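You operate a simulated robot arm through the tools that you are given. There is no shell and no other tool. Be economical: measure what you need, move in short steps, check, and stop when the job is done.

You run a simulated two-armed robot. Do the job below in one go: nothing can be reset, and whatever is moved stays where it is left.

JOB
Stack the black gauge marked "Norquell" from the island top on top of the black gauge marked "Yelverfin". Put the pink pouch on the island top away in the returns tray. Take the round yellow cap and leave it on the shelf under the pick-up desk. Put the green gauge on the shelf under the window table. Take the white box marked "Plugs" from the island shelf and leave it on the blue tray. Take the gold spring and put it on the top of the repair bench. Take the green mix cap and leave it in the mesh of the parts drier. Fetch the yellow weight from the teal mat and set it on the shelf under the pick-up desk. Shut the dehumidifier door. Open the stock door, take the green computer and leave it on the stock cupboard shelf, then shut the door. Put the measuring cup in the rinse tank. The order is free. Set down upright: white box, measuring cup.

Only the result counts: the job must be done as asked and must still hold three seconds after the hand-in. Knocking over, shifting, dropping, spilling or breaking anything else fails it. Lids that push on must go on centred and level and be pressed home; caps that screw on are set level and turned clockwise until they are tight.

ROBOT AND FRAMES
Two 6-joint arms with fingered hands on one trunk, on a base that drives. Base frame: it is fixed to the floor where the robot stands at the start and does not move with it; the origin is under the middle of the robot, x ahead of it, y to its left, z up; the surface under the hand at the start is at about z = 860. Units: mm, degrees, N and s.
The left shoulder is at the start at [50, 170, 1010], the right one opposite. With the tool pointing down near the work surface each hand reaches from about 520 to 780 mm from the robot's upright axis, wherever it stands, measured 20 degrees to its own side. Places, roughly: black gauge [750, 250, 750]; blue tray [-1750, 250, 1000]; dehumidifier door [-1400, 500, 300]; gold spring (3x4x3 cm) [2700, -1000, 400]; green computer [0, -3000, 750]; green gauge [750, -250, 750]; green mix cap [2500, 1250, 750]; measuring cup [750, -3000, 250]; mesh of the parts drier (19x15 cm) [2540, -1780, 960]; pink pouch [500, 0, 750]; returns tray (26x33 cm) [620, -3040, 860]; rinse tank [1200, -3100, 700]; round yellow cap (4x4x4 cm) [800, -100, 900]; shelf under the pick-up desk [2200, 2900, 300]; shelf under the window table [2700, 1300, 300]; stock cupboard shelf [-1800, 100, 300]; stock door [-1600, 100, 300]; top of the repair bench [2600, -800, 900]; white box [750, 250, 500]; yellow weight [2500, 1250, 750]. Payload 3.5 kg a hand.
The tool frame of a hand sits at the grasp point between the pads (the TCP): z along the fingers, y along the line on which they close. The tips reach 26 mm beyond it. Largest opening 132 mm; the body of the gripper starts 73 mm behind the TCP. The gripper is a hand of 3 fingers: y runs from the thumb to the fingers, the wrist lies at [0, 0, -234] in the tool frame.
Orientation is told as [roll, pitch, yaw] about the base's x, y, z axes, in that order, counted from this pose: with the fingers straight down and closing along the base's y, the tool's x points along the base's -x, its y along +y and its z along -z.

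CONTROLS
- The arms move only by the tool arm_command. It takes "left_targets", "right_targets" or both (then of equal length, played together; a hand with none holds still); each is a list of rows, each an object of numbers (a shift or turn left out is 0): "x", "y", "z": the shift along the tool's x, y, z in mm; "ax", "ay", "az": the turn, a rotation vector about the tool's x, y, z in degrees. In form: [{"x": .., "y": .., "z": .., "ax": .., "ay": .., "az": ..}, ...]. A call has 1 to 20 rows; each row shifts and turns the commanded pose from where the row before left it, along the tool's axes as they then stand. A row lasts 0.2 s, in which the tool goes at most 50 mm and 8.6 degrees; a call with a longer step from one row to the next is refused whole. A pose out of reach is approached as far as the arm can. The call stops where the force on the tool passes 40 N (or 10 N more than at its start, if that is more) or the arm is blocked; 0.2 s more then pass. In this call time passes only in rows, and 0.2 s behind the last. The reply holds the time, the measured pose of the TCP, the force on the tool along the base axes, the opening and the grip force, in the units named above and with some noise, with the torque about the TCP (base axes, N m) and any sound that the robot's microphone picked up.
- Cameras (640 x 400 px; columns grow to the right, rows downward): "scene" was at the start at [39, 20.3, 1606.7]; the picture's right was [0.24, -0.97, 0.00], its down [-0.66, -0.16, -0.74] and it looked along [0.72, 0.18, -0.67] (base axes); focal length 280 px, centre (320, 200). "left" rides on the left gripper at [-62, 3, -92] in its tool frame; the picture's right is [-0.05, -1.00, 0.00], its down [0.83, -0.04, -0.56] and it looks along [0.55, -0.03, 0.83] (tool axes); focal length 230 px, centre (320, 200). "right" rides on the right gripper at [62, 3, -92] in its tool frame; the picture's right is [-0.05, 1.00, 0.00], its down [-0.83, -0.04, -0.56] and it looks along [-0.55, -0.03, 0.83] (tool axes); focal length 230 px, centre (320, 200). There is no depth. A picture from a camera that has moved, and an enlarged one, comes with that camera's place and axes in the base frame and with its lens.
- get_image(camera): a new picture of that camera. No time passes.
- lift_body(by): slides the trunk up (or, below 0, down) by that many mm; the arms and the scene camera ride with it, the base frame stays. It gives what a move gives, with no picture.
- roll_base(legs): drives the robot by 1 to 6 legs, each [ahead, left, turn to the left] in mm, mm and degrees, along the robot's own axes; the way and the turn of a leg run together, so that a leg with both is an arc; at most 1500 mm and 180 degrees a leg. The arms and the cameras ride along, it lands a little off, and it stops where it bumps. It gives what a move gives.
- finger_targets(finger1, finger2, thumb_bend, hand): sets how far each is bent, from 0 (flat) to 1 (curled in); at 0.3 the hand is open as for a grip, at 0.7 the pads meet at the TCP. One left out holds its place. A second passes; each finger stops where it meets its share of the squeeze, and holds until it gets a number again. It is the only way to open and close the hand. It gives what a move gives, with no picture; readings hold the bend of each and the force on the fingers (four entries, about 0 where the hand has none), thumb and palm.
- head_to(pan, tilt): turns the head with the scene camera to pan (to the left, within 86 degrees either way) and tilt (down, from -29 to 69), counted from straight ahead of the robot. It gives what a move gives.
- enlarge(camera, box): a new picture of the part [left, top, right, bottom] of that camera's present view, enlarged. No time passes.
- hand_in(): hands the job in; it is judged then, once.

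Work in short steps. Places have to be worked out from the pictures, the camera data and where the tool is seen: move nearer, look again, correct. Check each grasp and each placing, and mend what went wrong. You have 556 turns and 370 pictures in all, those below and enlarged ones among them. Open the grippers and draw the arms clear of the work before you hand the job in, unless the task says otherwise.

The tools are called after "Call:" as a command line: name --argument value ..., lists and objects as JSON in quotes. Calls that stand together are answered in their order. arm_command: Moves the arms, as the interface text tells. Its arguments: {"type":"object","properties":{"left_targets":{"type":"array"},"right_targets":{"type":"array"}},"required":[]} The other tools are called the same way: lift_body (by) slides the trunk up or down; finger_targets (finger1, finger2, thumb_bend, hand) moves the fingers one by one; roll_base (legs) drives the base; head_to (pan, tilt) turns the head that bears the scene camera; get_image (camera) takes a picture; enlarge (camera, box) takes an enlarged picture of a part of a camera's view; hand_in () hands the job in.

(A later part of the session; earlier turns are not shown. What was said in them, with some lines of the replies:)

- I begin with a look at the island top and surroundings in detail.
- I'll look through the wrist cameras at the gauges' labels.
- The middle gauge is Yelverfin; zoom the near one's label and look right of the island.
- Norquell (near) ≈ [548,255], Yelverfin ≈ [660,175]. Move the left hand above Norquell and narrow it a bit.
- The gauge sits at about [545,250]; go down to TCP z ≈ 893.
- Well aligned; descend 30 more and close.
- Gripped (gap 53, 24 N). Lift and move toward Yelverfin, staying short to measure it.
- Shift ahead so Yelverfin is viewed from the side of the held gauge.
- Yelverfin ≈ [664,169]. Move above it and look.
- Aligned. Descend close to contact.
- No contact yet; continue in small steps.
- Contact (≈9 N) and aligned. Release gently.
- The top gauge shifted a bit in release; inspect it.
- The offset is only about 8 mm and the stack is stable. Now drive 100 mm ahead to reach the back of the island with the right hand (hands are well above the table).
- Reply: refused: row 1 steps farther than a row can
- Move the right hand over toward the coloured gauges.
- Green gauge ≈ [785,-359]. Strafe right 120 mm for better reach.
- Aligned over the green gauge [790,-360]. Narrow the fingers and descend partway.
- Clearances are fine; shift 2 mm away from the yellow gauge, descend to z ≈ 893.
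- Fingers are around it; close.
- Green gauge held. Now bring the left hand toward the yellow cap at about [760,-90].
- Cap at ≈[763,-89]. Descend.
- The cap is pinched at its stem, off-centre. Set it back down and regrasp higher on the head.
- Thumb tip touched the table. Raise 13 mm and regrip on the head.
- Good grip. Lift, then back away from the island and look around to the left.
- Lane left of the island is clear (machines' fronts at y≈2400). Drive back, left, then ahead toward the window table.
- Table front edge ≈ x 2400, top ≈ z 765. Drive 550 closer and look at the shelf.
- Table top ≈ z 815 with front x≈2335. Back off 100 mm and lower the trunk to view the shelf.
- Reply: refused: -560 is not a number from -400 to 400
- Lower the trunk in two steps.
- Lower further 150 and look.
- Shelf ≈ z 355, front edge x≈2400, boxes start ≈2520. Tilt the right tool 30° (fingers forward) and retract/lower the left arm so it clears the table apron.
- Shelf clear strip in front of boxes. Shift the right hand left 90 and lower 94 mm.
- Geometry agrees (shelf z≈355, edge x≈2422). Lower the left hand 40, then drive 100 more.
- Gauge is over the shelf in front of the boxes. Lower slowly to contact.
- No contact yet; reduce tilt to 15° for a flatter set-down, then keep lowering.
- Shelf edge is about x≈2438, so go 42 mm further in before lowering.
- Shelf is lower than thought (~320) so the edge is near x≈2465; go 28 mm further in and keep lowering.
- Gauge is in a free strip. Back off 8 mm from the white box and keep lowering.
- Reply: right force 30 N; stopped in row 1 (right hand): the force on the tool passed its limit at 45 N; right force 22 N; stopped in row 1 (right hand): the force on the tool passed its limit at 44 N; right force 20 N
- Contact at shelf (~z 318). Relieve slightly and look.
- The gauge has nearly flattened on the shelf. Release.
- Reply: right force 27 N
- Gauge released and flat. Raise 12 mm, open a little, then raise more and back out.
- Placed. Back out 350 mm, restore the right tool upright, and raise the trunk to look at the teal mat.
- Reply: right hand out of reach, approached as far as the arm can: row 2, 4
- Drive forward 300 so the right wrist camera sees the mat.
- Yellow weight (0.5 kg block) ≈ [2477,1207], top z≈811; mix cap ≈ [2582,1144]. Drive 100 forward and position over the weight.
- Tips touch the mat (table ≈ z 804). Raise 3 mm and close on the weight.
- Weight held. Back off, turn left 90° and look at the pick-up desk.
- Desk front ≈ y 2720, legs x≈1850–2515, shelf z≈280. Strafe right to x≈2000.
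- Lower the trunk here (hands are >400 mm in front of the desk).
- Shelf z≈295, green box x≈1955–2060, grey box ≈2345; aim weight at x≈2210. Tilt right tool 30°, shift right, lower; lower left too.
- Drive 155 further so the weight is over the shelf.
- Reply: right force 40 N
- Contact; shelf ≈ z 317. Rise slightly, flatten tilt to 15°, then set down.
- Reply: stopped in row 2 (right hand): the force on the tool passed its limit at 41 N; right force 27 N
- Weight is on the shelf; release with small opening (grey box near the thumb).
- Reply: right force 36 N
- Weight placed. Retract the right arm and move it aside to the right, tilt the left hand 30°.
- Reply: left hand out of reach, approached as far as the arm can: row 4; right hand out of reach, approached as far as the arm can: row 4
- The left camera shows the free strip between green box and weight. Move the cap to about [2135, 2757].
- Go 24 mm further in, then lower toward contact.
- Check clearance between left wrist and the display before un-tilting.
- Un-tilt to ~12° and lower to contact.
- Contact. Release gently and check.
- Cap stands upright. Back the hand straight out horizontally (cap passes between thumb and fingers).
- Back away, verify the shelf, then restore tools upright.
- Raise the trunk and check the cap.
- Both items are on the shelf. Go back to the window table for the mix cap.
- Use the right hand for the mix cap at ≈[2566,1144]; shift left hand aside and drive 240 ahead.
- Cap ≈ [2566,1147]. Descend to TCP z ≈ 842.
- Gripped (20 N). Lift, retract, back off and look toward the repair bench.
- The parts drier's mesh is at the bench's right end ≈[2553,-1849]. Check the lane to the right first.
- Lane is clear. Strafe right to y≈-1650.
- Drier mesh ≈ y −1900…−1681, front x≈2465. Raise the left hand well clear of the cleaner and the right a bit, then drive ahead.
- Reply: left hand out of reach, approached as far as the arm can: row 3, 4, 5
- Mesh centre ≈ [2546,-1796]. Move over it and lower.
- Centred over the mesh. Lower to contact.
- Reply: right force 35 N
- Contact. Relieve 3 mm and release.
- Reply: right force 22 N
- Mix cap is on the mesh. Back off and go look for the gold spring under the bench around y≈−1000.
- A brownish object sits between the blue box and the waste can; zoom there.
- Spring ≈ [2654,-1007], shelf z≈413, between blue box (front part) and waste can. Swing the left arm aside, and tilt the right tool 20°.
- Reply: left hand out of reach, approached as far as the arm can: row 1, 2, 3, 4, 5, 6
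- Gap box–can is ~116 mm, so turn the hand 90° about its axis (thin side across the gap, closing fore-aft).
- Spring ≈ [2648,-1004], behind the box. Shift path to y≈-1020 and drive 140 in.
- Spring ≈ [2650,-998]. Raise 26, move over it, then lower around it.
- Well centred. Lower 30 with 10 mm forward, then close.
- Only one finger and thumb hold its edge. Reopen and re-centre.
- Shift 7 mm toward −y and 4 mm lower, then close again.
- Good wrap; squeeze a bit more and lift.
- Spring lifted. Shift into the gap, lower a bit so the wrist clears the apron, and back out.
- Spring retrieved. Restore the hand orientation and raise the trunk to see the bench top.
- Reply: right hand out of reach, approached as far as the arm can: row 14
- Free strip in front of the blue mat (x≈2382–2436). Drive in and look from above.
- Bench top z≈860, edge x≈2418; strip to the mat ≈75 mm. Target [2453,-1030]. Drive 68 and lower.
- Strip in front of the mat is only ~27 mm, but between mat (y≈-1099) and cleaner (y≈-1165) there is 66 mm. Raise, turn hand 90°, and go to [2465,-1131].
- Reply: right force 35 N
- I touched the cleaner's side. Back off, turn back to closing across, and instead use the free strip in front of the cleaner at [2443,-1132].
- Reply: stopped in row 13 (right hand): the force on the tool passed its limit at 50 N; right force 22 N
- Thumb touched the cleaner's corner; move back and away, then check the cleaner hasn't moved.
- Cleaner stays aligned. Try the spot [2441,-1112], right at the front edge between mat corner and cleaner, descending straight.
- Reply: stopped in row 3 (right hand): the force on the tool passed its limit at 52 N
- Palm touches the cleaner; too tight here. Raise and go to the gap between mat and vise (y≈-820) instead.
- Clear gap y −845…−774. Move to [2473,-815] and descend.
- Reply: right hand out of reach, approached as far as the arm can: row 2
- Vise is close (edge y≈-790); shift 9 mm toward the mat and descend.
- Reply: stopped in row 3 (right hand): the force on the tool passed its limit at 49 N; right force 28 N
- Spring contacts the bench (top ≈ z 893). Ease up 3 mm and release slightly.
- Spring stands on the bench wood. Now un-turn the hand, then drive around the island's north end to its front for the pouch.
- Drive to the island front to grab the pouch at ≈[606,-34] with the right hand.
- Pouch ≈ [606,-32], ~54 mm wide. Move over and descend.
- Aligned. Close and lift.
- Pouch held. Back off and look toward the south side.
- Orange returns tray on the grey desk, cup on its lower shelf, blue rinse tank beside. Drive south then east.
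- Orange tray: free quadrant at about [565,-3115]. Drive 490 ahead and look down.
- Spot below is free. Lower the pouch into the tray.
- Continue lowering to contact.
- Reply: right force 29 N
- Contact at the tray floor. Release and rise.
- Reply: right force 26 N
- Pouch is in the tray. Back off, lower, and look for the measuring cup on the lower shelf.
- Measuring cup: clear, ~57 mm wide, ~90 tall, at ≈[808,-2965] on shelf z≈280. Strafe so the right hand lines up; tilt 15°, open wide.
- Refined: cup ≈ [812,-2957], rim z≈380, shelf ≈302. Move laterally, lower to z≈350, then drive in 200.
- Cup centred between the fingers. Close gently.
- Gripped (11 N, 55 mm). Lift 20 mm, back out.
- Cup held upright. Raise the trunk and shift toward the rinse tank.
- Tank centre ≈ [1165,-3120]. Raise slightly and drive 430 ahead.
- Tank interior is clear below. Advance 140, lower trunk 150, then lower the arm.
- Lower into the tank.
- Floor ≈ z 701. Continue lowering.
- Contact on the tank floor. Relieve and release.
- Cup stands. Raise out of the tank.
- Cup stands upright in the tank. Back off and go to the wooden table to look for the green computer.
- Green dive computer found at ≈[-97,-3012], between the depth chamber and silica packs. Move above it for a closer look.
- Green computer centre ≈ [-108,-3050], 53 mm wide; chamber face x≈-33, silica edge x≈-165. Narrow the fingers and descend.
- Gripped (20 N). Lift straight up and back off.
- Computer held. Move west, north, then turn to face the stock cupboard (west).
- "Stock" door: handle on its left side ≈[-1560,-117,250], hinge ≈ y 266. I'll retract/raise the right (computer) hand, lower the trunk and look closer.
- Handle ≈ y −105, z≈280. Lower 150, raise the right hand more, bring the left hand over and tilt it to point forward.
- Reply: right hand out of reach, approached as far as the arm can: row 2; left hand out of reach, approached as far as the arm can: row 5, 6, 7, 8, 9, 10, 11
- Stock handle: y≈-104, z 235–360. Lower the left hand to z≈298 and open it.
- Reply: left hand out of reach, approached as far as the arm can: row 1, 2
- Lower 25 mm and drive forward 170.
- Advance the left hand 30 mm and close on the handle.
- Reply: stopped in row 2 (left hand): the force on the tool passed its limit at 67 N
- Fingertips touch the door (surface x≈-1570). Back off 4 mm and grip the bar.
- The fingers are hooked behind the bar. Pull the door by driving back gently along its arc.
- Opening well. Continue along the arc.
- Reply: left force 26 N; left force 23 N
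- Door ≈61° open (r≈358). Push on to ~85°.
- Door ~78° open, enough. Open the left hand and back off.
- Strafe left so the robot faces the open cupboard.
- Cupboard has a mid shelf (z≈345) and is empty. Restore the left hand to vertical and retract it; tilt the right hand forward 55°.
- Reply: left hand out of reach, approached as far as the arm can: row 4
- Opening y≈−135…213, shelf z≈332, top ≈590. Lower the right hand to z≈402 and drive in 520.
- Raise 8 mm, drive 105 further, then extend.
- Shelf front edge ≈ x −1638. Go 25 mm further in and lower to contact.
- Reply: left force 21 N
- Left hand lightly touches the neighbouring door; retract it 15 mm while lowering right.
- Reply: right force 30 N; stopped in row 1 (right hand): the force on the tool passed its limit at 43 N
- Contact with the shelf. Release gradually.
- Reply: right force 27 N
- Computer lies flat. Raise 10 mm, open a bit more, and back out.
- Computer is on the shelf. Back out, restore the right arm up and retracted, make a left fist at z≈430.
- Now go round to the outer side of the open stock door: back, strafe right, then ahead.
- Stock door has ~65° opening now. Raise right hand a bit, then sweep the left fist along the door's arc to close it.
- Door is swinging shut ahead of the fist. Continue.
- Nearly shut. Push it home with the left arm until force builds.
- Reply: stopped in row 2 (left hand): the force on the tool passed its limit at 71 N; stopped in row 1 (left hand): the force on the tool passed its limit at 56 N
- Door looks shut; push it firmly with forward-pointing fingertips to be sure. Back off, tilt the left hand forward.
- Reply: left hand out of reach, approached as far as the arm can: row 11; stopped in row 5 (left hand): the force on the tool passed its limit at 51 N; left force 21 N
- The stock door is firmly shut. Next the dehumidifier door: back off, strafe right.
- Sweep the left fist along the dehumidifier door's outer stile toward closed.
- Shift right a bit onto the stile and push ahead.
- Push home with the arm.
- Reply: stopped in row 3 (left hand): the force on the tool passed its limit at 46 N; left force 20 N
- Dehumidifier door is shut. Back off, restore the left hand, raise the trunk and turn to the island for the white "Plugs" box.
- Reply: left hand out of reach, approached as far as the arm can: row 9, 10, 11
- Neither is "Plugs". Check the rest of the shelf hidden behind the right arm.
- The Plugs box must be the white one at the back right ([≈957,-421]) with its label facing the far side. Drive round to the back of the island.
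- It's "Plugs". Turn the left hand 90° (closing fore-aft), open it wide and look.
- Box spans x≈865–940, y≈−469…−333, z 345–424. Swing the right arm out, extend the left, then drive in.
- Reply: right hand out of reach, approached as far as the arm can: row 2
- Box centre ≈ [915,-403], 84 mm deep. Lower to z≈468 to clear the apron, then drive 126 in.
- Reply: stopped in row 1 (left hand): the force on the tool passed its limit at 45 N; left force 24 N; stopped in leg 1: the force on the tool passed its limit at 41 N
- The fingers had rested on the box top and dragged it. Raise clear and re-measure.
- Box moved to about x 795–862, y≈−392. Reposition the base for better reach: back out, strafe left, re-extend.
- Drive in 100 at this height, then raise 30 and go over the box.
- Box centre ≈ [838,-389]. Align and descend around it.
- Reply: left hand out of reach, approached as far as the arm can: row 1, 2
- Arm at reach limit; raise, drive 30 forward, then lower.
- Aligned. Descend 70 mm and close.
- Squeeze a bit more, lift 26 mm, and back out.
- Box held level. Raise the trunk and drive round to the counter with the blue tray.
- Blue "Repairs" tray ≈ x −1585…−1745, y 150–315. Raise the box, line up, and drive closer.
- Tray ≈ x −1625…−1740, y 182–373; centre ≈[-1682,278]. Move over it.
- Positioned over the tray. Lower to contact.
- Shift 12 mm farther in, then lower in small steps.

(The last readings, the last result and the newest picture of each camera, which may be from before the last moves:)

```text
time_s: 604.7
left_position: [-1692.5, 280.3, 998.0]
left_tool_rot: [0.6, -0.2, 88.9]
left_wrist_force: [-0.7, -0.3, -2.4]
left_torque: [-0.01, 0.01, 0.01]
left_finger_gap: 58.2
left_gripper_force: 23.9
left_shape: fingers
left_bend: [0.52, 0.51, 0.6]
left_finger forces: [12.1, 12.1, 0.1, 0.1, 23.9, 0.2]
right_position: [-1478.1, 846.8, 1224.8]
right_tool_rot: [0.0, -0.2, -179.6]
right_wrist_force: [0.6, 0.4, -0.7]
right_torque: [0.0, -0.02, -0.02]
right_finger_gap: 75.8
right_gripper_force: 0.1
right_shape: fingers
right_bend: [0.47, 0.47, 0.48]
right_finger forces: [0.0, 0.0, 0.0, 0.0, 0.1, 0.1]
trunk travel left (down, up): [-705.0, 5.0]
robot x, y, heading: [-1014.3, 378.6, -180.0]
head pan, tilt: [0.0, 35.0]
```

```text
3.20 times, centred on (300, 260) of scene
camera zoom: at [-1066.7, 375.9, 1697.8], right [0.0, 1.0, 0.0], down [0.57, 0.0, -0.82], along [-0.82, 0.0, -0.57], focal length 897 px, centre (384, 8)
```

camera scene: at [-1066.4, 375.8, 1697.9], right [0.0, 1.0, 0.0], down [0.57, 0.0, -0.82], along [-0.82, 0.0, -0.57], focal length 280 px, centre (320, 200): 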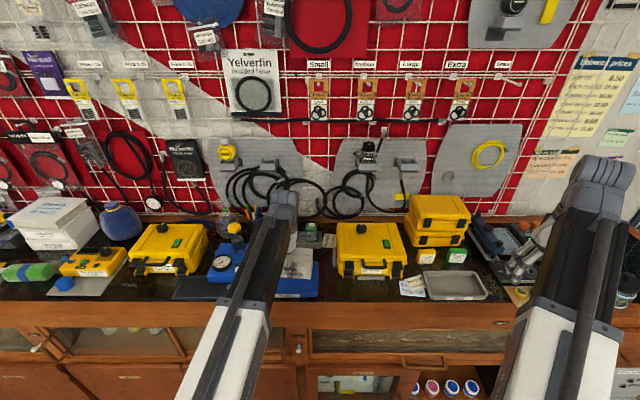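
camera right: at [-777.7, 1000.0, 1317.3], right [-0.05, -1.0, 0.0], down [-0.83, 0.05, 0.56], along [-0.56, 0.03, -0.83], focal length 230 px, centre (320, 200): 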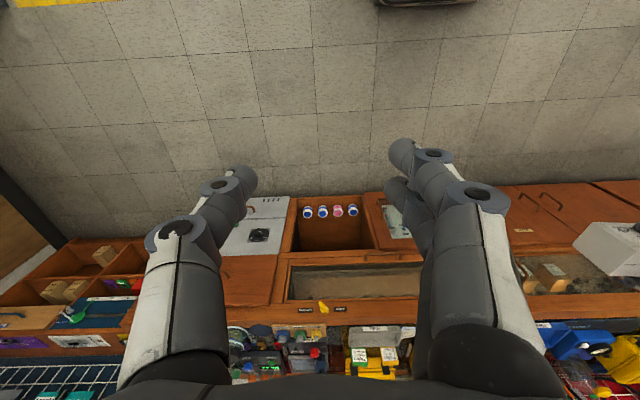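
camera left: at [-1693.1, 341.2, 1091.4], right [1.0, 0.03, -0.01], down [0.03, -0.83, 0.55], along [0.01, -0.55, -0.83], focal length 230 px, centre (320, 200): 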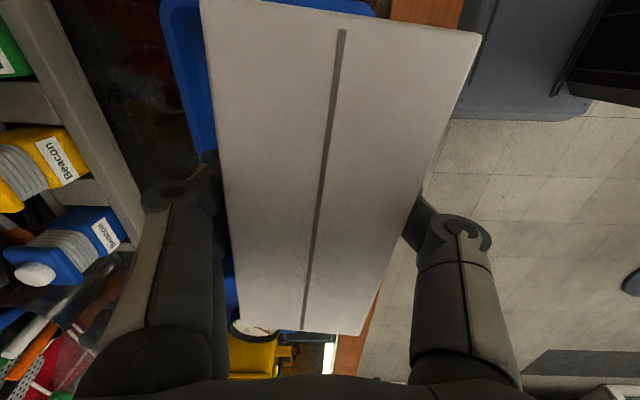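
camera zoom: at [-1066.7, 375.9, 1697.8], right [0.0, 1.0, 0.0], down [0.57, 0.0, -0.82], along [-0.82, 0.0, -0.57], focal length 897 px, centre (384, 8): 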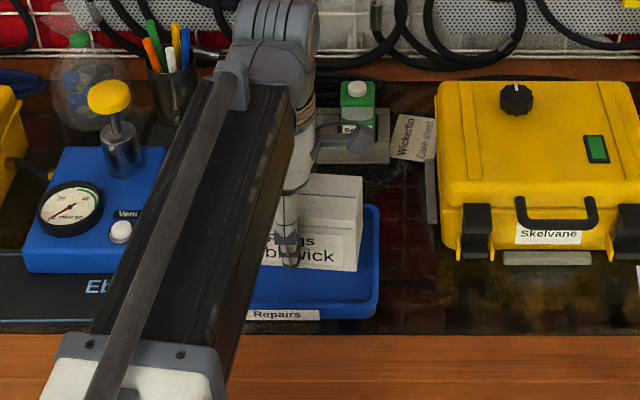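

Box is well within the tray outline. Keep lowering.

Call:
arm_command --left_targets '[{"z": 5}, {"z": 5}]'

Call:
arm_command --left_targets '[{"z": 5}]'

Call:
arm_command --left_targets '[{"z": 5}]'

Call:
arm_command --left_targets '[{"z": 5}]'

```text
time_s: 605.3
left_position: [-1693.0, 280.1, 988.2]
left_tool_rot: [0.5, -0.1, 88.9]
left_wrist_force: [-0.2, -0.3, -2.8]
left_torque: [-0.01, 0.0, -0.05]
left_finger_gap: 58.3
left_gripper_force: 24.0
left_shape: fingers
left_bend: [0.52, 0.51, 0.6]
left_finger forces: [12.2, 12.0, 0.0, 0.1, 24.1, 0.0]
right_position: [-1480.3, 847.4, 1225.5]
right_tool_rot: [0.0, -0.3, -179.6]
right_wrist_force: [0.4, 0.9, 0.8]
right_torque: [-0.03, -0.03, 0.01]
right_finger_gap: 75.9
right_gripper_force: 0.1
right_shape: fingers
right_bend: [0.47, 0.47, 0.48]
right_finger forces: [0.0, 0.0, 0.0, 0.0, 0.0, 0.1]
trunk travel left (down, up): [-705.0, 5.0]
robot x, y, heading: [-1015.0, 374.7, -179.8]
head pan, tilt: [0.0, 35.0]
```

```text
time_s: 605.7
left_position: [-1692.7, 280.2, 984.2]
left_tool_rot: [0.7, -0.1, 88.9]
left_wrist_force: [0.0, -0.6, -1.0]
left_torque: [0.0, -0.02, 0.04]
left_finger_gap: 58.3
left_gripper_force: 24.2
left_shape: fingers
left_bend: [0.52, 0.51, 0.6]
left_finger forces: [12.1, 12.1, 0.0, 0.0, 24.0, 0.0]
right_position: [-1478.5, 846.0, 1226.0]
right_tool_rot: [0.0, -0.3, -179.6]
right_wrist_force: [0.2, 0.2, -0.3]
right_torque: [0.0, -0.02, 0.01]
right_finger_gap: 75.8
right_gripper_force: 0.1
right_shape: fingers
right_bend: [0.47, 0.47, 0.48]
right_finger forces: [0.0, 0.0, 0.1, 0.1, 0.0, 0.0]
trunk travel left (down, up): [-705.0, 5.0]
robot x, y, heading: [-1012.4, 377.1, -179.8]
head pan, tilt: [0.0, 35.0]
```

```text
time_s: 606.1
left_position: [-1692.4, 280.3, 978.6]
left_tool_rot: [0.6, 0.0, 88.9]
left_wrist_force: [-0.3, 0.5, -1.9]
left_torque: [0.0, 0.0, 0.01]
left_finger_gap: 57.9
left_gripper_force: 23.8
left_shape: fingers
left_bend: [0.52, 0.51, 0.6]
left_finger forces: [12.2, 12.1, 0.0, 0.0, 24.0, 0.0]
right_position: [-1477.7, 847.9, 1224.6]
right_tool_rot: [0.0, -0.3, -179.6]
right_wrist_force: [0.6, 0.1, -0.7]
right_torque: [0.02, 0.03, 0.01]
right_finger_gap: 75.9
right_gripper_force: 0.1
right_shape: fingers
right_bend: [0.47, 0.47, 0.48]
right_finger forces: [0.0, 0.1, 0.0, 0.1, 0.0, 0.2]
trunk travel left (down, up): [-705.0, 5.0]
robot x, y, heading: [-1016.3, 375.0, -179.8]
head pan, tilt: [0.0, 35.0]
```

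```text
time_s: 606.5
left_position: [-1692.2, 281.2, 973.5]
left_tool_rot: [0.7, -0.1, 88.8]
left_wrist_force: [-0.2, -0.2, -2.7]
left_torque: [-0.05, 0.0, 0.01]
left_finger_gap: 58.0
left_gripper_force: 23.8
left_shape: fingers
left_bend: [0.52, 0.51, 0.6]
left_finger forces: [12.1, 12.1, 0.0, 0.0, 24.0, 0.0]
right_position: [-1477.9, 845.1, 1225.2]
right_tool_rot: [0.0, -0.3, -179.5]
right_wrist_force: [-0.6, -0.5, -0.3]
right_torque: [-0.01, 0.03, -0.01]
right_finger_gap: 75.6
right_gripper_force: 0.0
right_shape: fingers
right_bend: [0.47, 0.47, 0.48]
right_finger forces: [0.0, 0.0, 0.1, 0.0, 0.0, 0.0]
trunk travel left (down, up): [-705.0, 5.0]
robot x, y, heading: [-1017.3, 374.6, -179.9]
head pan, tilt: [0.0, 35.0]
```

The counter is lower than thought, so the tray centre is ≈ x −1715; shift 20 mm farther in and check.

Call:
arm_command --left_targets '[{"y": 20}]'

Call:
get_image --camera "left"

Call:
enlarge --camera "scene" --box '[220, 220, 380, 320]'

```text
time_s: 606.9
left_position: [-1714.0, 280.9, 971.9]
left_tool_rot: [0.6, 0.0, 88.8]
left_wrist_force: [-0.3, 0.5, -2.2]
left_torque: [0.0, -0.02, -0.03]
left_finger_gap: 58.3
left_gripper_force: 24.1
left_shape: fingers
left_bend: [0.52, 0.51, 0.6]
left_finger forces: [12.2, 12.0, 0.0, 0.0, 24.1, 0.0]
right_position: [-1477.9, 846.0, 1226.0]
right_tool_rot: [0.1, -0.3, -179.6]
right_wrist_force: [-0.2, 0.2, 0.4]
right_torque: [-0.03, 0.01, -0.01]
right_finger_gap: 76.0
right_gripper_force: 0.1
right_shape: fingers
right_bend: [0.47, 0.47, 0.48]
right_finger forces: [0.0, 0.1, 0.0, 0.1, 0.0, 0.1]
trunk travel left (down, up): [-705.0, 5.0]
robot x, y, heading: [-1015.5, 370.9, -179.8]
head pan, tilt: [0.0, 35.0]
```

```text
75 pictures are left
camera left: at [-1714.7, 340.9, 1065.3], right [1.0, 0.03, -0.01], down [0.03, -0.83, 0.55], along [0.01, -0.55, -0.83], focal length 230 px, centre (320, 200)
```

left: 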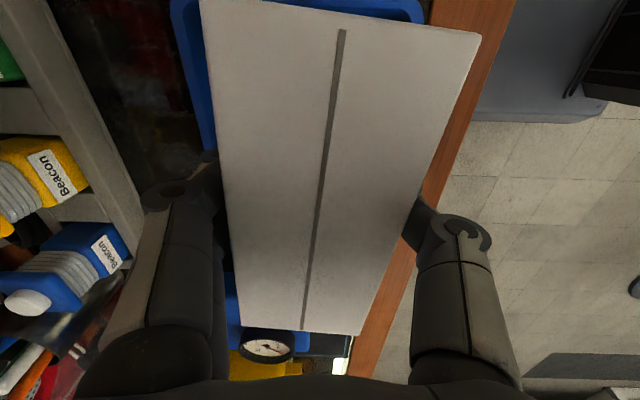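

```text
4.00 times, centred on (300, 270) of scene
camera zoom: at [-1067.1, 375.9, 1697.8], right [0.0, 1.0, 0.0], down [0.57, 0.0, -0.82], along [-0.82, 0.0, -0.57], focal length 1122 px, centre (400, -80)
```

zoom: 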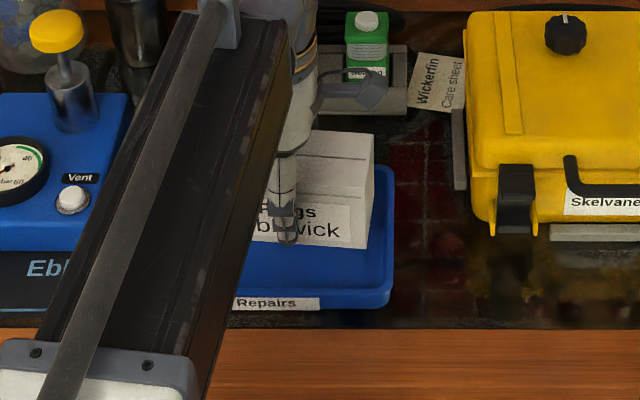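

Shift 17 mm toward −y to centre it, and finish lowering.

Call:
arm_command --left_targets '[{"x": 17, "y": 4}]'

Call:
arm_command --left_targets '[{"z": 5}]'

Call:
arm_command --left_targets '[{"z": 5}]'

Call:
arm_command --left_targets '[{"z": 4}]'

```text
time_s: 607.3
left_position: [-1717.6, 264.4, 973.0]
left_tool_rot: [0.6, -0.1, 88.8]
left_wrist_force: [-0.4, 0.3, -1.9]
left_torque: [0.01, 0.0, -0.03]
left_finger_gap: 58.1
left_gripper_force: 24.3
left_shape: fingers
left_bend: [0.52, 0.51, 0.6]
left_finger forces: [12.1, 11.9, 0.0, 0.1, 24.2, 0.0]
right_position: [-1478.6, 846.5, 1224.4]
right_tool_rot: [0.0, -0.3, -179.6]
right_wrist_force: [-0.2, -0.1, -0.3]
right_torque: [0.02, 0.0, 0.03]
right_finger_gap: 75.6
right_gripper_force: 0.0
right_shape: fingers
right_bend: [0.47, 0.47, 0.48]
right_finger forces: [0.0, 0.0, 0.1, 0.0, 0.1, 0.1]
trunk travel left (down, up): [-705.0, 5.0]
robot x, y, heading: [-1017.8, 375.0, -179.9]
head pan, tilt: [0.0, 35.0]
```

```text
time_s: 607.7
left_position: [-1718.2, 263.8, 968.4]
left_tool_rot: [0.6, 0.0, 88.9]
left_wrist_force: [-1.0, -0.9, -3.3]
left_torque: [-0.05, -0.01, -0.01]
left_finger_gap: 58.0
left_gripper_force: 24.4
left_shape: fingers
left_bend: [0.52, 0.51, 0.6]
left_finger forces: [12.0, 12.0, 0.0, 0.1, 24.1, 0.0]
right_position: [-1478.5, 846.2, 1224.7]
right_tool_rot: [-0.1, -0.4, -179.6]
right_wrist_force: [0.2, -0.1, 0.6]
right_torque: [0.02, 0.0, 0.03]
right_finger_gap: 75.9
right_gripper_force: 0.0
right_shape: fingers
right_bend: [0.47, 0.47, 0.48]
right_finger forces: [0.1, 0.0, 0.0, 0.1, 0.0, 0.0]
trunk travel left (down, up): [-705.0, 5.0]
robot x, y, heading: [-1017.9, 371.5, -179.8]
head pan, tilt: [0.0, 35.0]
```

```text
time_s: 608.1
left_position: [-1717.1, 263.8, 962.5]
left_tool_rot: [0.6, -0.1, 89.0]
left_wrist_force: [-0.2, 0.5, -2.4]
left_torque: [-0.02, 0.02, -0.02]
left_finger_gap: 57.9
left_gripper_force: 24.2
left_shape: fingers
left_bend: [0.52, 0.51, 0.6]
left_finger forces: [12.1, 12.1, 0.1, 0.1, 24.1, 0.0]
right_position: [-1478.4, 846.2, 1225.7]
right_tool_rot: [0.1, -0.3, -179.6]
right_wrist_force: [-0.1, 0.4, -1.0]
right_torque: [-0.01, 0.02, 0.01]
right_finger_gap: 75.6
right_gripper_force: 0.1
right_shape: fingers
right_bend: [0.47, 0.47, 0.48]
right_finger forces: [0.1, 0.1, 0.0, 0.1, 0.0, 0.0]
trunk travel left (down, up): [-705.0, 5.0]
robot x, y, heading: [-1014.1, 377.0, -179.9]
head pan, tilt: [0.0, 35.0]
```

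```text
time_s: 608.5
left_position: [-1716.9, 263.6, 959.1]
left_tool_rot: [0.6, -0.1, 89.0]
left_wrist_force: [-0.1, -0.1, -2.4]
left_torque: [-0.06, -0.01, 0.02]
left_finger_gap: 58.0
left_gripper_force: 24.2
left_shape: fingers
left_bend: [0.52, 0.51, 0.6]
left_finger forces: [12.1, 12.0, 0.0, 0.0, 24.1, 0.0]
right_position: [-1478.8, 846.1, 1225.1]
right_tool_rot: [0.0, -0.4, -179.6]
right_wrist_force: [-0.2, -0.8, 0.2]
right_torque: [-0.01, 0.01, 0.04]
right_finger_gap: 75.9
right_gripper_force: 0.0
right_shape: fingers
right_bend: [0.47, 0.47, 0.48]
right_finger forces: [0.1, 0.1, 0.1, 0.0, 0.0, 0.0]
trunk travel left (down, up): [-705.0, 5.0]
robot x, y, heading: [-1013.7, 379.3, -180.1]
head pan, tilt: [0.0, 35.0]
```

Call:
get_image --camera "left"

Call:
arm_command --left_targets '[{"z": 4}]'

Call:
arm_command --left_targets '[{"z": 4}]'

Call:
arm_command --left_targets '[{"z": 4}]'

```text
73 pictures are left
camera left: at [-1717.9, 324.1, 1051.6], right [1.0, 0.03, -0.01], down [0.03, -0.83, 0.55], along [0.01, -0.55, -0.83], focal length 230 px, centre (320, 200)
```

left: 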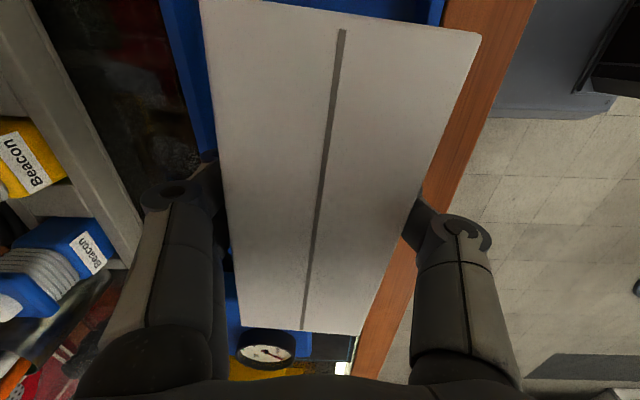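

```text
time_s: 608.9
left_position: [-1717.9, 264.0, 955.7]
left_tool_rot: [0.5, -0.2, 89.0]
left_wrist_force: [0.5, 0.3, -1.5]
left_torque: [-0.02, 0.01, 0.02]
left_finger_gap: 58.0
left_gripper_force: 23.6
left_shape: fingers
left_bend: [0.52, 0.51, 0.6]
left_finger forces: [12.1, 12.0, 0.0, 0.1, 24.1, 0.0]
right_position: [-1479.0, 846.0, 1224.7]
right_tool_rot: [0.1, -0.3, -179.6]
right_wrist_force: [-0.6, 0.4, -0.6]
right_torque: [-0.02, -0.05, 0.0]
right_finger_gap: 75.8
right_gripper_force: 0.1
right_shape: fingers
right_bend: [0.47, 0.47, 0.48]
right_finger forces: [0.0, 0.0, 0.0, 0.0, 0.1, 0.1]
trunk travel left (down, up): [-705.0, 5.0]
robot x, y, heading: [-1016.9, 374.6, -179.9]
head pan, tilt: [0.0, 35.0]
```

```text
time_s: 609.3
left_position: [-1718.3, 262.7, 951.8]
left_tool_rot: [0.6, -0.1, 88.9]
left_wrist_force: [-0.1, 0.5, -1.9]
left_torque: [0.0, -0.02, -0.01]
left_finger_gap: 57.9
left_gripper_force: 23.9
left_shape: fingers
left_bend: [0.52, 0.51, 0.6]
left_finger forces: [12.1, 11.9, 0.0, 0.1, 24.1, 0.0]
right_position: [-1479.0, 846.6, 1225.9]
right_tool_rot: [0.0, -0.3, -179.6]
right_wrist_force: [-0.5, 0.6, 0.8]
right_torque: [0.0, 0.0, 0.02]
right_finger_gap: 75.9
right_gripper_force: 0.0
right_shape: fingers
right_bend: [0.47, 0.47, 0.48]
right_finger forces: [0.1, 0.0, 0.1, 0.0, 0.0, 0.0]
trunk travel left (down, up): [-705.0, 5.0]
robot x, y, heading: [-1020.0, 377.4, -179.6]
head pan, tilt: [0.0, 35.0]
```

```text
time_s: 609.7
left_position: [-1718.3, 264.0, 948.5]
left_tool_rot: [0.6, -0.1, 88.9]
left_wrist_force: [-0.2, 0.2, -1.7]
left_torque: [0.01, 0.0, 0.04]
left_finger_gap: 58.2
left_gripper_force: 24.0
left_shape: fingers
left_bend: [0.52, 0.51, 0.6]
left_finger forces: [12.1, 12.1, 0.0, 0.0, 24.2, 0.0]
right_position: [-1477.8, 845.4, 1225.6]
right_tool_rot: [0.0, -0.3, -179.6]
right_wrist_force: [0.5, -0.1, -0.2]
right_torque: [0.01, -0.01, 0.02]
right_finger_gap: 75.6
right_gripper_force: 0.1
right_shape: fingers
right_bend: [0.47, 0.47, 0.48]
right_finger forces: [0.0, 0.0, 0.0, 0.1, 0.0, 0.0]
trunk travel left (down, up): [-705.0, 5.0]
robot x, y, heading: [-1016.1, 374.7, -179.5]
head pan, tilt: [0.0, 35.0]
```

Call:
enlarge --camera "scene" --box '[220, 220, 380, 320]'

Call:
arm_command --left_targets '[{"z": 4}]'

Call:
arm_command --left_targets '[{"z": 4}]'

Call:
arm_command --left_targets '[{"z": 4}]'

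```text
4.00 times, centred on (300, 270) of scene
camera zoom: at [-1066.7, 375.9, 1697.8], right [0.0, 1.0, 0.0], down [0.57, 0.0, -0.82], along [-0.82, 0.0, -0.57], focal length 1122 px, centre (400, -80)
```

zoom: 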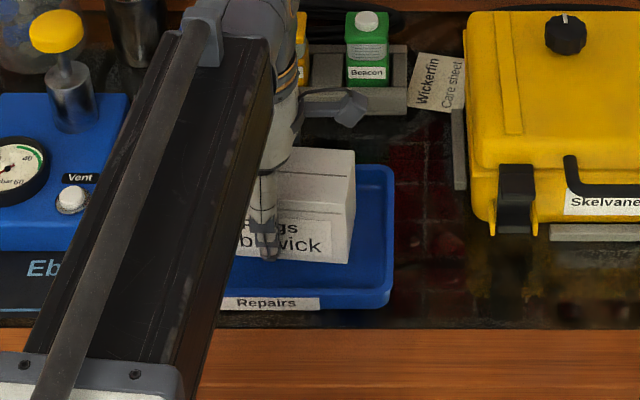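

```text
time_s: 610.1
left_position: [-1718.6, 263.0, 944.4]
left_tool_rot: [0.6, -0.1, 88.9]
left_wrist_force: [0.3, -0.9, -2.1]
left_torque: [-0.02, -0.01, 0.0]
left_finger_gap: 58.2
left_gripper_force: 24.0
left_shape: fingers
left_bend: [0.52, 0.51, 0.6]
left_finger forces: [12.1, 12.0, 0.0, 0.0, 24.2, 0.0]
right_position: [-1478.7, 846.2, 1225.3]
right_tool_rot: [0.1, -0.3, -179.6]
right_wrist_force: [0.2, -0.3, 0.1]
right_torque: [0.03, 0.03, -0.01]
right_finger_gap: 75.8
right_gripper_force: 0.0
right_shape: fingers
right_bend: [0.47, 0.47, 0.48]
right_finger forces: [0.0, 0.1, 0.1, 0.0, 0.1, 0.0]
trunk travel left (down, up): [-705.0, 5.0]
robot x, y, heading: [-1016.5, 374.0, -179.7]
head pan, tilt: [0.0, 35.0]
```

```text
time_s: 610.5
left_position: [-1716.8, 263.7, 939.9]
left_tool_rot: [0.7, -0.1, 88.9]
left_wrist_force: [0.2, 0.5, -1.5]
left_torque: [-0.01, 0.01, -0.01]
left_finger_gap: 57.8
left_gripper_force: 23.9
left_shape: fingers
left_bend: [0.52, 0.51, 0.6]
left_finger forces: [12.1, 12.0, 0.0, 0.0, 24.2, 0.0]
right_position: [-1479.4, 846.3, 1224.3]
right_tool_rot: [-0.1, -0.4, -179.6]
right_wrist_force: [-0.8, -0.5, 0.4]
right_torque: [0.03, -0.01, 0.02]
right_finger_gap: 75.9
right_gripper_force: 0.2
right_shape: fingers
right_bend: [0.47, 0.47, 0.48]
right_finger forces: [0.0, 0.0, 0.0, 0.0, 0.0, 0.1]
trunk travel left (down, up): [-705.0, 5.0]
robot x, y, heading: [-1015.8, 374.6, -179.9]
head pan, tilt: [0.0, 35.0]
```

```text
time_s: 610.9
left_position: [-1717.0, 264.0, 934.8]
left_tool_rot: [0.5, 0.0, 88.9]
left_wrist_force: [0.5, 1.2, -1.9]
left_torque: [0.0, -0.01, 0.0]
left_finger_gap: 58.3
left_gripper_force: 24.7
left_shape: fingers
left_bend: [0.52, 0.51, 0.6]
left_finger forces: [12.0, 12.0, 0.0, 0.0, 24.1, 0.1]
right_position: [-1478.7, 847.1, 1225.5]
right_tool_rot: [0.1, -0.4, -179.6]
right_wrist_force: [0.4, 0.2, -0.2]
right_torque: [0.0, 0.03, 0.02]
right_finger_gap: 75.7
right_gripper_force: 0.0
right_shape: fingers
right_bend: [0.47, 0.47, 0.48]
right_finger forces: [0.0, 0.1, 0.0, 0.1, 0.0, 0.0]
trunk travel left (down, up): [-705.0, 5.0]
robot x, y, heading: [-1013.8, 374.4, -179.8]
head pan, tilt: [0.0, 35.0]
```

Tray centre is about x −1733; shift 13 mm in and continue lowering.

Call:
arm_command --left_targets '[{"y": 13}]'

Call:
arm_command --left_targets '[{"z": 4}]'

Call:
arm_command --left_targets '[{"z": 4}]'

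Call:
arm_command --left_targets '[{"z": 4}]'

```text
time_s: 611.3
left_position: [-1731.4, 263.0, 935.7]
left_tool_rot: [0.5, -0.1, 88.9]
left_wrist_force: [-0.3, -0.3, -2.1]
left_torque: [-0.02, -0.01, 0.0]
left_finger_gap: 58.1
left_gripper_force: 24.4
left_shape: fingers
left_bend: [0.52, 0.51, 0.6]
left_finger forces: [12.1, 12.1, 0.0, 0.1, 24.0, 0.0]
right_position: [-1478.5, 846.0, 1224.5]
right_tool_rot: [0.0, -0.3, -179.6]
right_wrist_force: [-0.2, 0.2, -0.9]
right_torque: [-0.01, -0.01, 0.0]
right_finger_gap: 75.6
right_gripper_force: 0.0
right_shape: fingers
right_bend: [0.47, 0.47, 0.48]
right_finger forces: [0.0, 0.0, 0.0, 0.0, 0.0, 0.1]
trunk travel left (down, up): [-705.0, 5.0]
robot x, y, heading: [-1017.4, 376.3, -179.9]
head pan, tilt: [0.0, 35.0]
```

```text
time_s: 611.7
left_position: [-1730.0, 263.6, 933.1]
left_tool_rot: [0.6, -0.1, 89.0]
left_wrist_force: [0.3, -0.4, -1.4]
left_torque: [-0.03, -0.01, 0.02]
left_finger_gap: 58.4
left_gripper_force: 24.2
left_shape: fingers
left_bend: [0.52, 0.51, 0.6]
left_finger forces: [12.1, 12.0, 0.0, 0.0, 24.1, 0.1]
right_position: [-1478.4, 846.1, 1225.6]
right_tool_rot: [0.0, -0.3, -179.6]
right_wrist_force: [-0.7, 0.0, 0.2]
right_torque: [0.02, -0.01, 0.0]
right_finger_gap: 75.8
right_gripper_force: 0.0
right_shape: fingers
right_bend: [0.47, 0.47, 0.48]
right_finger forces: [0.0, 0.1, 0.0, 0.0, 0.1, 0.0]
trunk travel left (down, up): [-705.0, 5.0]
robot x, y, heading: [-1020.1, 378.0, -179.9]
head pan, tilt: [0.0, 35.0]
```

```text
time_s: 612.1
left_position: [-1729.0, 264.8, 927.7]
left_tool_rot: [0.6, -0.1, 88.9]
left_wrist_force: [0.4, -0.3, -2.7]
left_torque: [0.04, -0.05, 0.0]
left_finger_gap: 58.1
left_gripper_force: 23.5
left_shape: fingers
left_bend: [0.52, 0.51, 0.6]
left_finger forces: [12.1, 12.0, 0.0, 0.0, 24.0, 0.1]
right_position: [-1478.1, 845.8, 1225.7]
right_tool_rot: [0.0, -0.3, -179.7]
right_wrist_force: [0.5, -0.2, 0.9]
right_torque: [0.03, -0.03, 0.03]
right_finger_gap: 76.0
right_gripper_force: 0.0
right_shape: fingers
right_bend: [0.47, 0.47, 0.48]
right_finger forces: [0.1, 0.0, 0.0, 0.1, 0.0, 0.0]
trunk travel left (down, up): [-705.0, 5.0]
robot x, y, heading: [-1015.1, 376.7, -180.0]
head pan, tilt: [0.0, 35.0]
```

```text
time_s: 612.5
left_position: [-1730.1, 264.5, 923.1]
left_tool_rot: [0.6, -0.1, 88.8]
left_wrist_force: [-0.5, -0.4, -2.9]
left_torque: [-0.01, 0.02, 0.02]
left_finger_gap: 58.1
left_gripper_force: 24.4
left_shape: fingers
left_bend: [0.52, 0.51, 0.6]
left_finger forces: [12.1, 12.0, 0.1, 0.0, 24.1, 0.0]
right_position: [-1477.8, 846.8, 1224.3]
right_tool_rot: [0.0, -0.2, -179.6]
right_wrist_force: [-0.9, 0.2, 0.0]
right_torque: [-0.01, -0.02, 0.04]
right_finger_gap: 75.8
right_gripper_force: 0.1
right_shape: fingers
right_bend: [0.47, 0.47, 0.48]
right_finger forces: [0.1, 0.0, 0.0, 0.1, 0.0, 0.0]
trunk travel left (down, up): [-705.0, 5.0]
robot x, y, heading: [-1017.8, 377.7, -179.9]
head pan, tilt: [0.0, 35.0]
```

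Call:
arm_command --left_targets '[{"z": 4}]'

Call:
arm_command --left_targets '[{"z": 4}]'

Call:
arm_command --left_targets '[{"z": 4}]'

Call:
arm_command --left_targets '[{"z": 4}]'

Call:
get_image --camera "left"

```text
time_s: 612.9
left_position: [-1731.2, 264.4, 920.7]
left_tool_rot: [0.6, 0.0, 88.9]
left_wrist_force: [-0.5, 0.3, -2.8]
left_torque: [-0.01, 0.02, 0.03]
left_finger_gap: 57.8
left_gripper_force: 24.6
left_shape: fingers
left_bend: [0.52, 0.51, 0.6]
left_finger forces: [12.0, 12.0, 0.0, 0.0, 24.0, 0.1]
right_position: [-1478.3, 845.3, 1225.6]
right_tool_rot: [0.0, -0.3, -179.6]
right_wrist_force: [0.3, -0.6, -0.8]
right_torque: [0.03, -0.04, -0.01]
right_finger_gap: 75.9
right_gripper_force: 0.2
right_shape: fingers
right_bend: [0.47, 0.47, 0.48]
right_finger forces: [0.0, 0.1, 0.0, 0.0, 0.0, 0.1]
trunk travel left (down, up): [-705.0, 5.0]
robot x, y, heading: [-1014.1, 372.8, -179.8]
head pan, tilt: [0.0, 35.0]
```

```text
time_s: 613.3
left_position: [-1729.9, 263.8, 918.2]
left_tool_rot: [0.8, -0.1, 89.0]
left_wrist_force: [1.3, 0.2, 14.2]
left_torque: [0.0, 0.25, 0.03]
left_finger_gap: 57.9
left_gripper_force: 24.6
left_shape: fingers
left_bend: [0.52, 0.51, 0.6]
left_finger forces: [11.8, 11.5, 0.0, 0.0, 25.2, 0.1]
right_position: [-1478.0, 846.6, 1225.2]
right_tool_rot: [0.0, -0.3, -179.5]
right_wrist_force: [0.4, 0.6, -0.2]
right_torque: [0.04, 0.01, -0.01]
right_finger_gap: 75.6
right_gripper_force: 0.0
right_shape: fingers
right_bend: [0.47, 0.47, 0.48]
right_finger forces: [0.0, 0.0, 0.0, 0.0, 0.0, 0.1]
trunk travel left (down, up): [-705.0, 5.0]
robot x, y, heading: [-1015.0, 377.0, -179.8]
head pan, tilt: [0.0, 35.0]
```

```text
time_s: 613.7
left_position: [-1729.8, 265.5, 916.4]
left_tool_rot: [0.9, -0.1, 88.9]
left_wrist_force: [0.7, -1.2, 32.3]
left_torque: [0.0, 0.22, 0.0]
left_finger_gap: 57.9
left_gripper_force: 26.2
left_shape: fingers
left_bend: [0.53, 0.52, 0.62]
left_finger forces: [12.7, 12.5, 0.0, 0.0, 26.1, 0.0]
right_position: [-1476.0, 846.5, 1226.7]
right_tool_rot: [-0.1, -0.4, -179.5]
right_wrist_force: [0.4, -0.4, 0.1]
right_torque: [0.0, -0.01, 0.02]
right_finger_gap: 75.7
right_gripper_force: 0.1
right_shape: fingers
right_bend: [0.47, 0.47, 0.48]
right_finger forces: [0.0, 0.0, 0.1, 0.0, 0.0, 0.0]
trunk travel left (down, up): [-705.0, 5.0]
robot x, y, heading: [-1014.3, 375.0, -179.9]
head pan, tilt: [0.0, 35.0]
```

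```text
time_s: 614.1
left_position: [-1728.4, 264.8, 911.5]
left_tool_rot: [0.9, -0.1, 88.8]
left_wrist_force: [1.6, -2.3, 35.2]
left_torque: [-0.04, 0.08, -0.08]
left_finger_gap: 58.2
left_gripper_force: 26.3
left_shape: fingers
left_bend: [0.53, 0.52, 0.63]
left_finger forces: [12.8, 12.5, 0.1, 0.0, 26.9, 0.0]
right_position: [-1475.0, 846.9, 1226.6]
right_tool_rot: [0.0, -0.5, -179.6]
right_wrist_force: [0.0, -0.2, 0.4]
right_torque: [0.06, -0.03, -0.05]
right_finger_gap: 75.7
right_gripper_force: 0.0
right_shape: fingers
right_bend: [0.47, 0.47, 0.48]
right_finger forces: [0.1, 0.1, 0.0, 0.0, 0.0, 0.1]
trunk travel left (down, up): [-705.0, 5.0]
robot x, y, heading: [-1015.5, 375.3, -180.0]
head pan, tilt: [0.0, 35.0]
```

```text
71 pictures are left
camera left: at [-1729.5, 325.1, 1004.4], right [1.0, 0.03, -0.02], down [0.04, -0.83, 0.55], along [0.0, -0.55, -0.83], focal length 230 px, centre (320, 200)
```

left: 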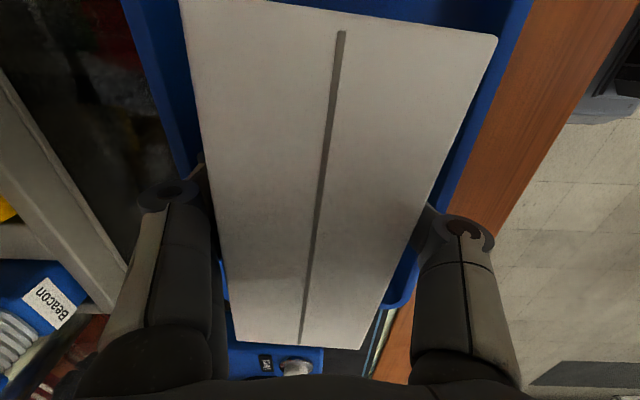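

Box sits in the tray with rim visible all round. Relieve and release.

Call:
arm_command --left_targets '[{"z": -5}]'

Call:
finger_targets --hand "left" --finger1 0.44 --finger2 0.44 --thumb_bend 0.48

Call:
get_image --camera "left"

```text
time_s: 614.5
left_position: [-1729.7, 263.8, 913.2]
left_tool_rot: [0.6, -0.1, 88.9]
left_wrist_force: [1.4, -0.6, 17.9]
left_torque: [-0.01, 0.11, -0.08]
left_finger_gap: 58.4
left_gripper_force: 25.3
left_shape: fingers
left_bend: [0.53, 0.52, 0.63]
left_finger forces: [12.5, 12.2, 0.0, 0.0, 26.0, 0.1]
right_position: [-1476.9, 846.7, 1226.2]
right_tool_rot: [0.0, -0.5, -179.7]
right_wrist_force: [-0.7, 1.1, 0.1]
right_torque: [0.01, 0.01, -0.01]
right_finger_gap: 76.0
right_gripper_force: 0.1
right_shape: fingers
right_bend: [0.47, 0.47, 0.48]
right_finger forces: [0.1, 0.0, 0.0, 0.0, 0.0, 0.1]
trunk travel left (down, up): [-705.0, 5.0]
robot x, y, heading: [-1015.5, 377.3, -179.7]
head pan, tilt: [0.0, 35.0]
```

```text
time_s: 615.5
left_position: [-1731.4, 264.7, 913.2]
left_tool_rot: [0.5, -0.2, 89.0]
left_wrist_force: [-0.4, -0.1, 0.1]
left_torque: [-0.01, -0.02, 0.0]
left_finger_gap: 80.8
left_gripper_force: 0.0
left_shape: fingers
left_bend: [0.44, 0.44, 0.48]
left_finger forces: [0.0, 0.0, 0.1, 0.0, 0.1, 0.0]
right_position: [-1477.8, 845.6, 1226.0]
right_tool_rot: [0.0, -0.4, -179.6]
right_wrist_force: [-0.9, -0.5, -1.0]
right_torque: [0.05, -0.03, -0.03]
right_finger_gap: 76.0
right_gripper_force: 0.1
right_shape: fingers
right_bend: [0.47, 0.47, 0.48]
right_finger forces: [0.0, 0.0, 0.1, 0.1, 0.0, 0.0]
trunk travel left (down, up): [-705.0, 5.0]
robot x, y, heading: [-1013.6, 375.2, -180.0]
head pan, tilt: [0.0, 35.0]
```

```text
70 pictures are left
camera left: at [-1731.8, 324.6, 1005.1], right [1.0, 0.03, -0.01], down [0.03, -0.83, 0.55], along [0.01, -0.55, -0.83], focal length 230 px, centre (320, 200)
```

left: 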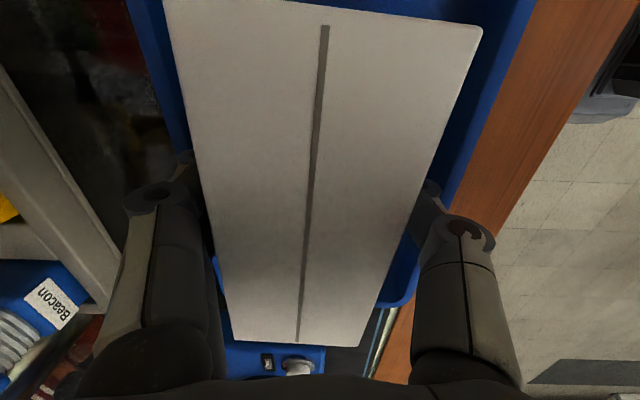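

Call:
arm_command --left_targets '[{"z": -20}, {"z": -40}, {"z": -45}, {"z": -45}]'

Call:
get_image --camera "left"

Call:
roll_base --legs '[[-400, 0, 0]]'

Call:
enlarge --camera "scene" --box '[180, 140, 420, 300]'

```text
time_s: 616.5
left_position: [-1728.8, 264.2, 1062.7]
left_tool_rot: [0.5, -0.1, 88.8]
left_wrist_force: [0.0, 1.6, 0.6]
left_torque: [0.03, 0.01, 0.02]
left_finger_gap: 80.7
left_gripper_force: 0.1
left_shape: fingers
left_bend: [0.44, 0.44, 0.48]
left_finger forces: [0.1, 0.0, 0.1, 0.0, 0.0, 0.0]
right_position: [-1478.1, 846.0, 1225.8]
right_tool_rot: [0.1, -0.2, -179.6]
right_wrist_force: [0.2, -0.5, -0.1]
right_torque: [0.0, 0.0, 0.0]
right_finger_gap: 75.9
right_gripper_force: 0.0
right_shape: fingers
right_bend: [0.47, 0.47, 0.48]
right_finger forces: [0.0, 0.0, 0.0, 0.1, 0.0, 0.2]
trunk travel left (down, up): [-705.0, 5.0]
robot x, y, heading: [-1018.1, 375.5, -179.6]
head pan, tilt: [0.0, 35.0]
```

```text
69 pictures are left
camera left: at [-1729.7, 324.5, 1154.3], right [1.0, 0.03, -0.01], down [0.03, -0.83, 0.55], along [0.01, -0.55, -0.83], focal length 230 px, centre (320, 200)
```

left: 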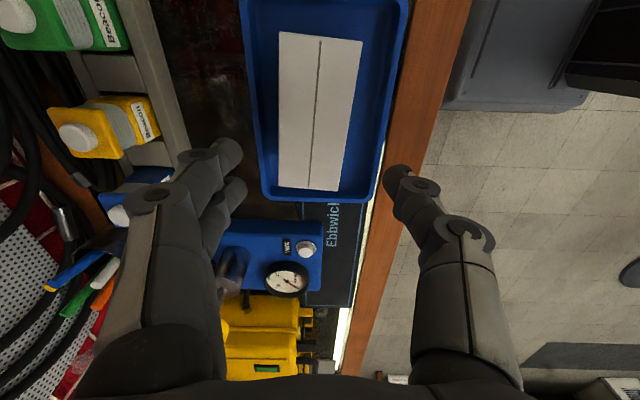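

```text
time_s: 619.0
left_position: [-1327.0, 266.3, 1062.0]
left_tool_rot: [0.7, -0.1, 88.7]
left_wrist_force: [-1.0, -0.5, -0.3]
left_torque: [0.02, 0.03, 0.0]
left_finger_gap: 80.7
left_gripper_force: 0.3
left_shape: fingers
left_bend: [0.44, 0.44, 0.48]
left_finger forces: [0.0, 0.1, 0.0, 0.1, 0.1, 0.0]
right_position: [-1074.3, 849.6, 1225.2]
right_tool_rot: [0.0, -0.3, -179.7]
right_wrist_force: [1.1, -0.3, 0.6]
right_torque: [0.05, 0.02, 0.0]
right_finger_gap: 75.9
right_gripper_force: 0.1
right_shape: fingers
right_bend: [0.47, 0.47, 0.48]
right_finger forces: [0.0, 0.0, 0.0, 0.0, 0.0, 0.1]
trunk travel left (down, up): [-705.0, 5.0]
robot x, y, heading: [-615.1, 379.0, -179.9]
head pan, tilt: [0.0, 35.0]
```

```text
2.50 times, centred on (300, 220) of scene
camera zoom: at [-663.7, 377.2, 1697.9], right [0.0, 1.0, 0.0], down [0.57, 0.0, -0.82], along [-0.82, 0.0, -0.57], focal length 701 px, centre (370, 150)
```

zoom: 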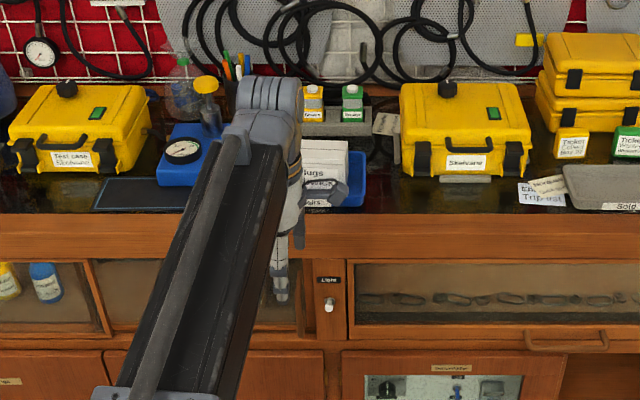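

Box upright in the tray. Final check that both doors are flush.

Call:
roll_base --legs '[[-150, -200, 0]]'

Call:
head_to --pan 8 --tilt 45

Call:
get_image --camera "scene"

Call:
enlarge --camera "scene" --box '[150, 120, 430, 260]'

```text
time_s: 620.9
left_position: [-1175.1, 464.8, 1060.6]
left_tool_rot: [0.8, -0.1, 88.9]
left_wrist_force: [0.0, -0.4, 0.0]
left_torque: [-0.02, 0.0, 0.01]
left_finger_gap: 80.8
left_gripper_force: 0.0
left_shape: fingers
left_bend: [0.44, 0.44, 0.48]
left_finger forces: [0.1, 0.0, 0.1, 0.1, 0.0, 0.0]
right_position: [-924.1, 1048.2, 1226.2]
right_tool_rot: [0.0, -0.3, -179.6]
right_wrist_force: [-0.5, 0.7, 0.4]
right_torque: [-0.03, -0.01, -0.02]
right_finger_gap: 75.9
right_gripper_force: 0.1
right_shape: fingers
right_bend: [0.47, 0.47, 0.48]
right_finger forces: [0.1, 0.0, 0.1, 0.0, 0.0, 0.1]
trunk travel left (down, up): [-705.0, 5.0]
robot x, y, heading: [-462.1, 576.9, -179.8]
head pan, tilt: [0.0, 35.0]
```

```text
time_s: 621.6
left_position: [-1175.3, 464.5, 1061.2]
left_tool_rot: [0.6, -0.1, 88.9]
left_wrist_force: [-0.5, -0.6, 0.6]
left_torque: [0.02, 0.04, -0.01]
left_finger_gap: 80.6
left_gripper_force: 0.1
left_shape: fingers
left_bend: [0.44, 0.44, 0.48]
left_finger forces: [0.1, 0.0, 0.1, 0.1, 0.0, 0.0]
right_position: [-923.7, 1048.3, 1224.7]
right_tool_rot: [0.0, -0.4, -179.6]
right_wrist_force: [-1.4, 0.6, 0.5]
right_torque: [0.0, 0.0, 0.0]
right_finger_gap: 75.8
right_gripper_force: 0.1
right_shape: fingers
right_bend: [0.47, 0.47, 0.48]
right_finger forces: [0.0, 0.0, 0.1, 0.0, 0.1, 0.0]
trunk travel left (down, up): [-705.0, 5.0]
robot x, y, heading: [-460.0, 579.5, -180.1]
head pan, tilt: [8.0, 45.0]
```

```text
67 pictures are left
camera scene: at [-505.1, 565.6, 1683.1], right [-0.14, 0.99, 0.0], down [0.7, 0.1, -0.71], along [-0.7, -0.1, -0.71], focal length 280 px, centre (320, 200)
```

scene: 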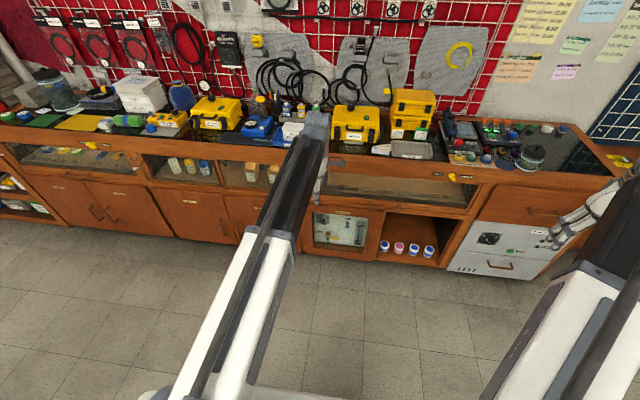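

```text
2.29 times, centred on (290, 190) of scene
camera zoom: at [-505.1, 565.6, 1683.1], right [-0.14, 0.99, 0.0], down [0.7, 0.1, -0.71], along [-0.7, -0.1, -0.71], focal length 641 px, centre (389, 223)
```

zoom: 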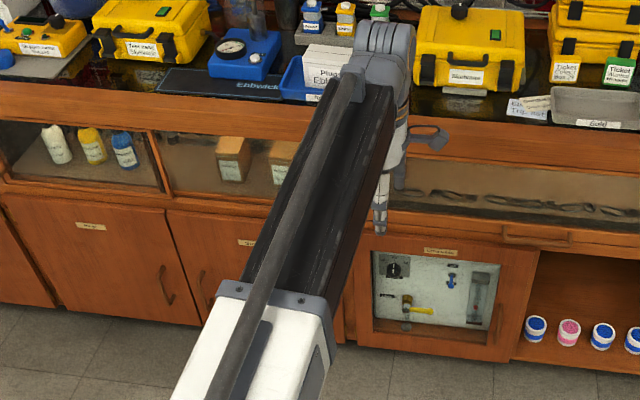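

Everything is placed, both doors are shut, and the hands are open and clear. Handing in.

Call:
hand_in

```text
The job is handed in.
```

I carried out all eleven parts of the job, but the hand-in did not say whether it passed. Both doors stopped flush when pushed, and the grippers were open and clear.

A few spots to know about:
- **Gauge stack:** Norquell sits about 8 mm off-centre on Yelverfin; it looked steady when last in view.
- **Ultrasonic cleaner:** my right hand touched it three times, at up to about 50 N, while I looked for a place for the spring. It still looked in place afterwards.
- **Gold spring:** it stands on bare bench wood between the blue parts mat and the green vise.
- **Plugs box:** I dragged it about 110 mm along the island shelf while trying to grip it. It then went upright onto the blue tray marked "Repairs".
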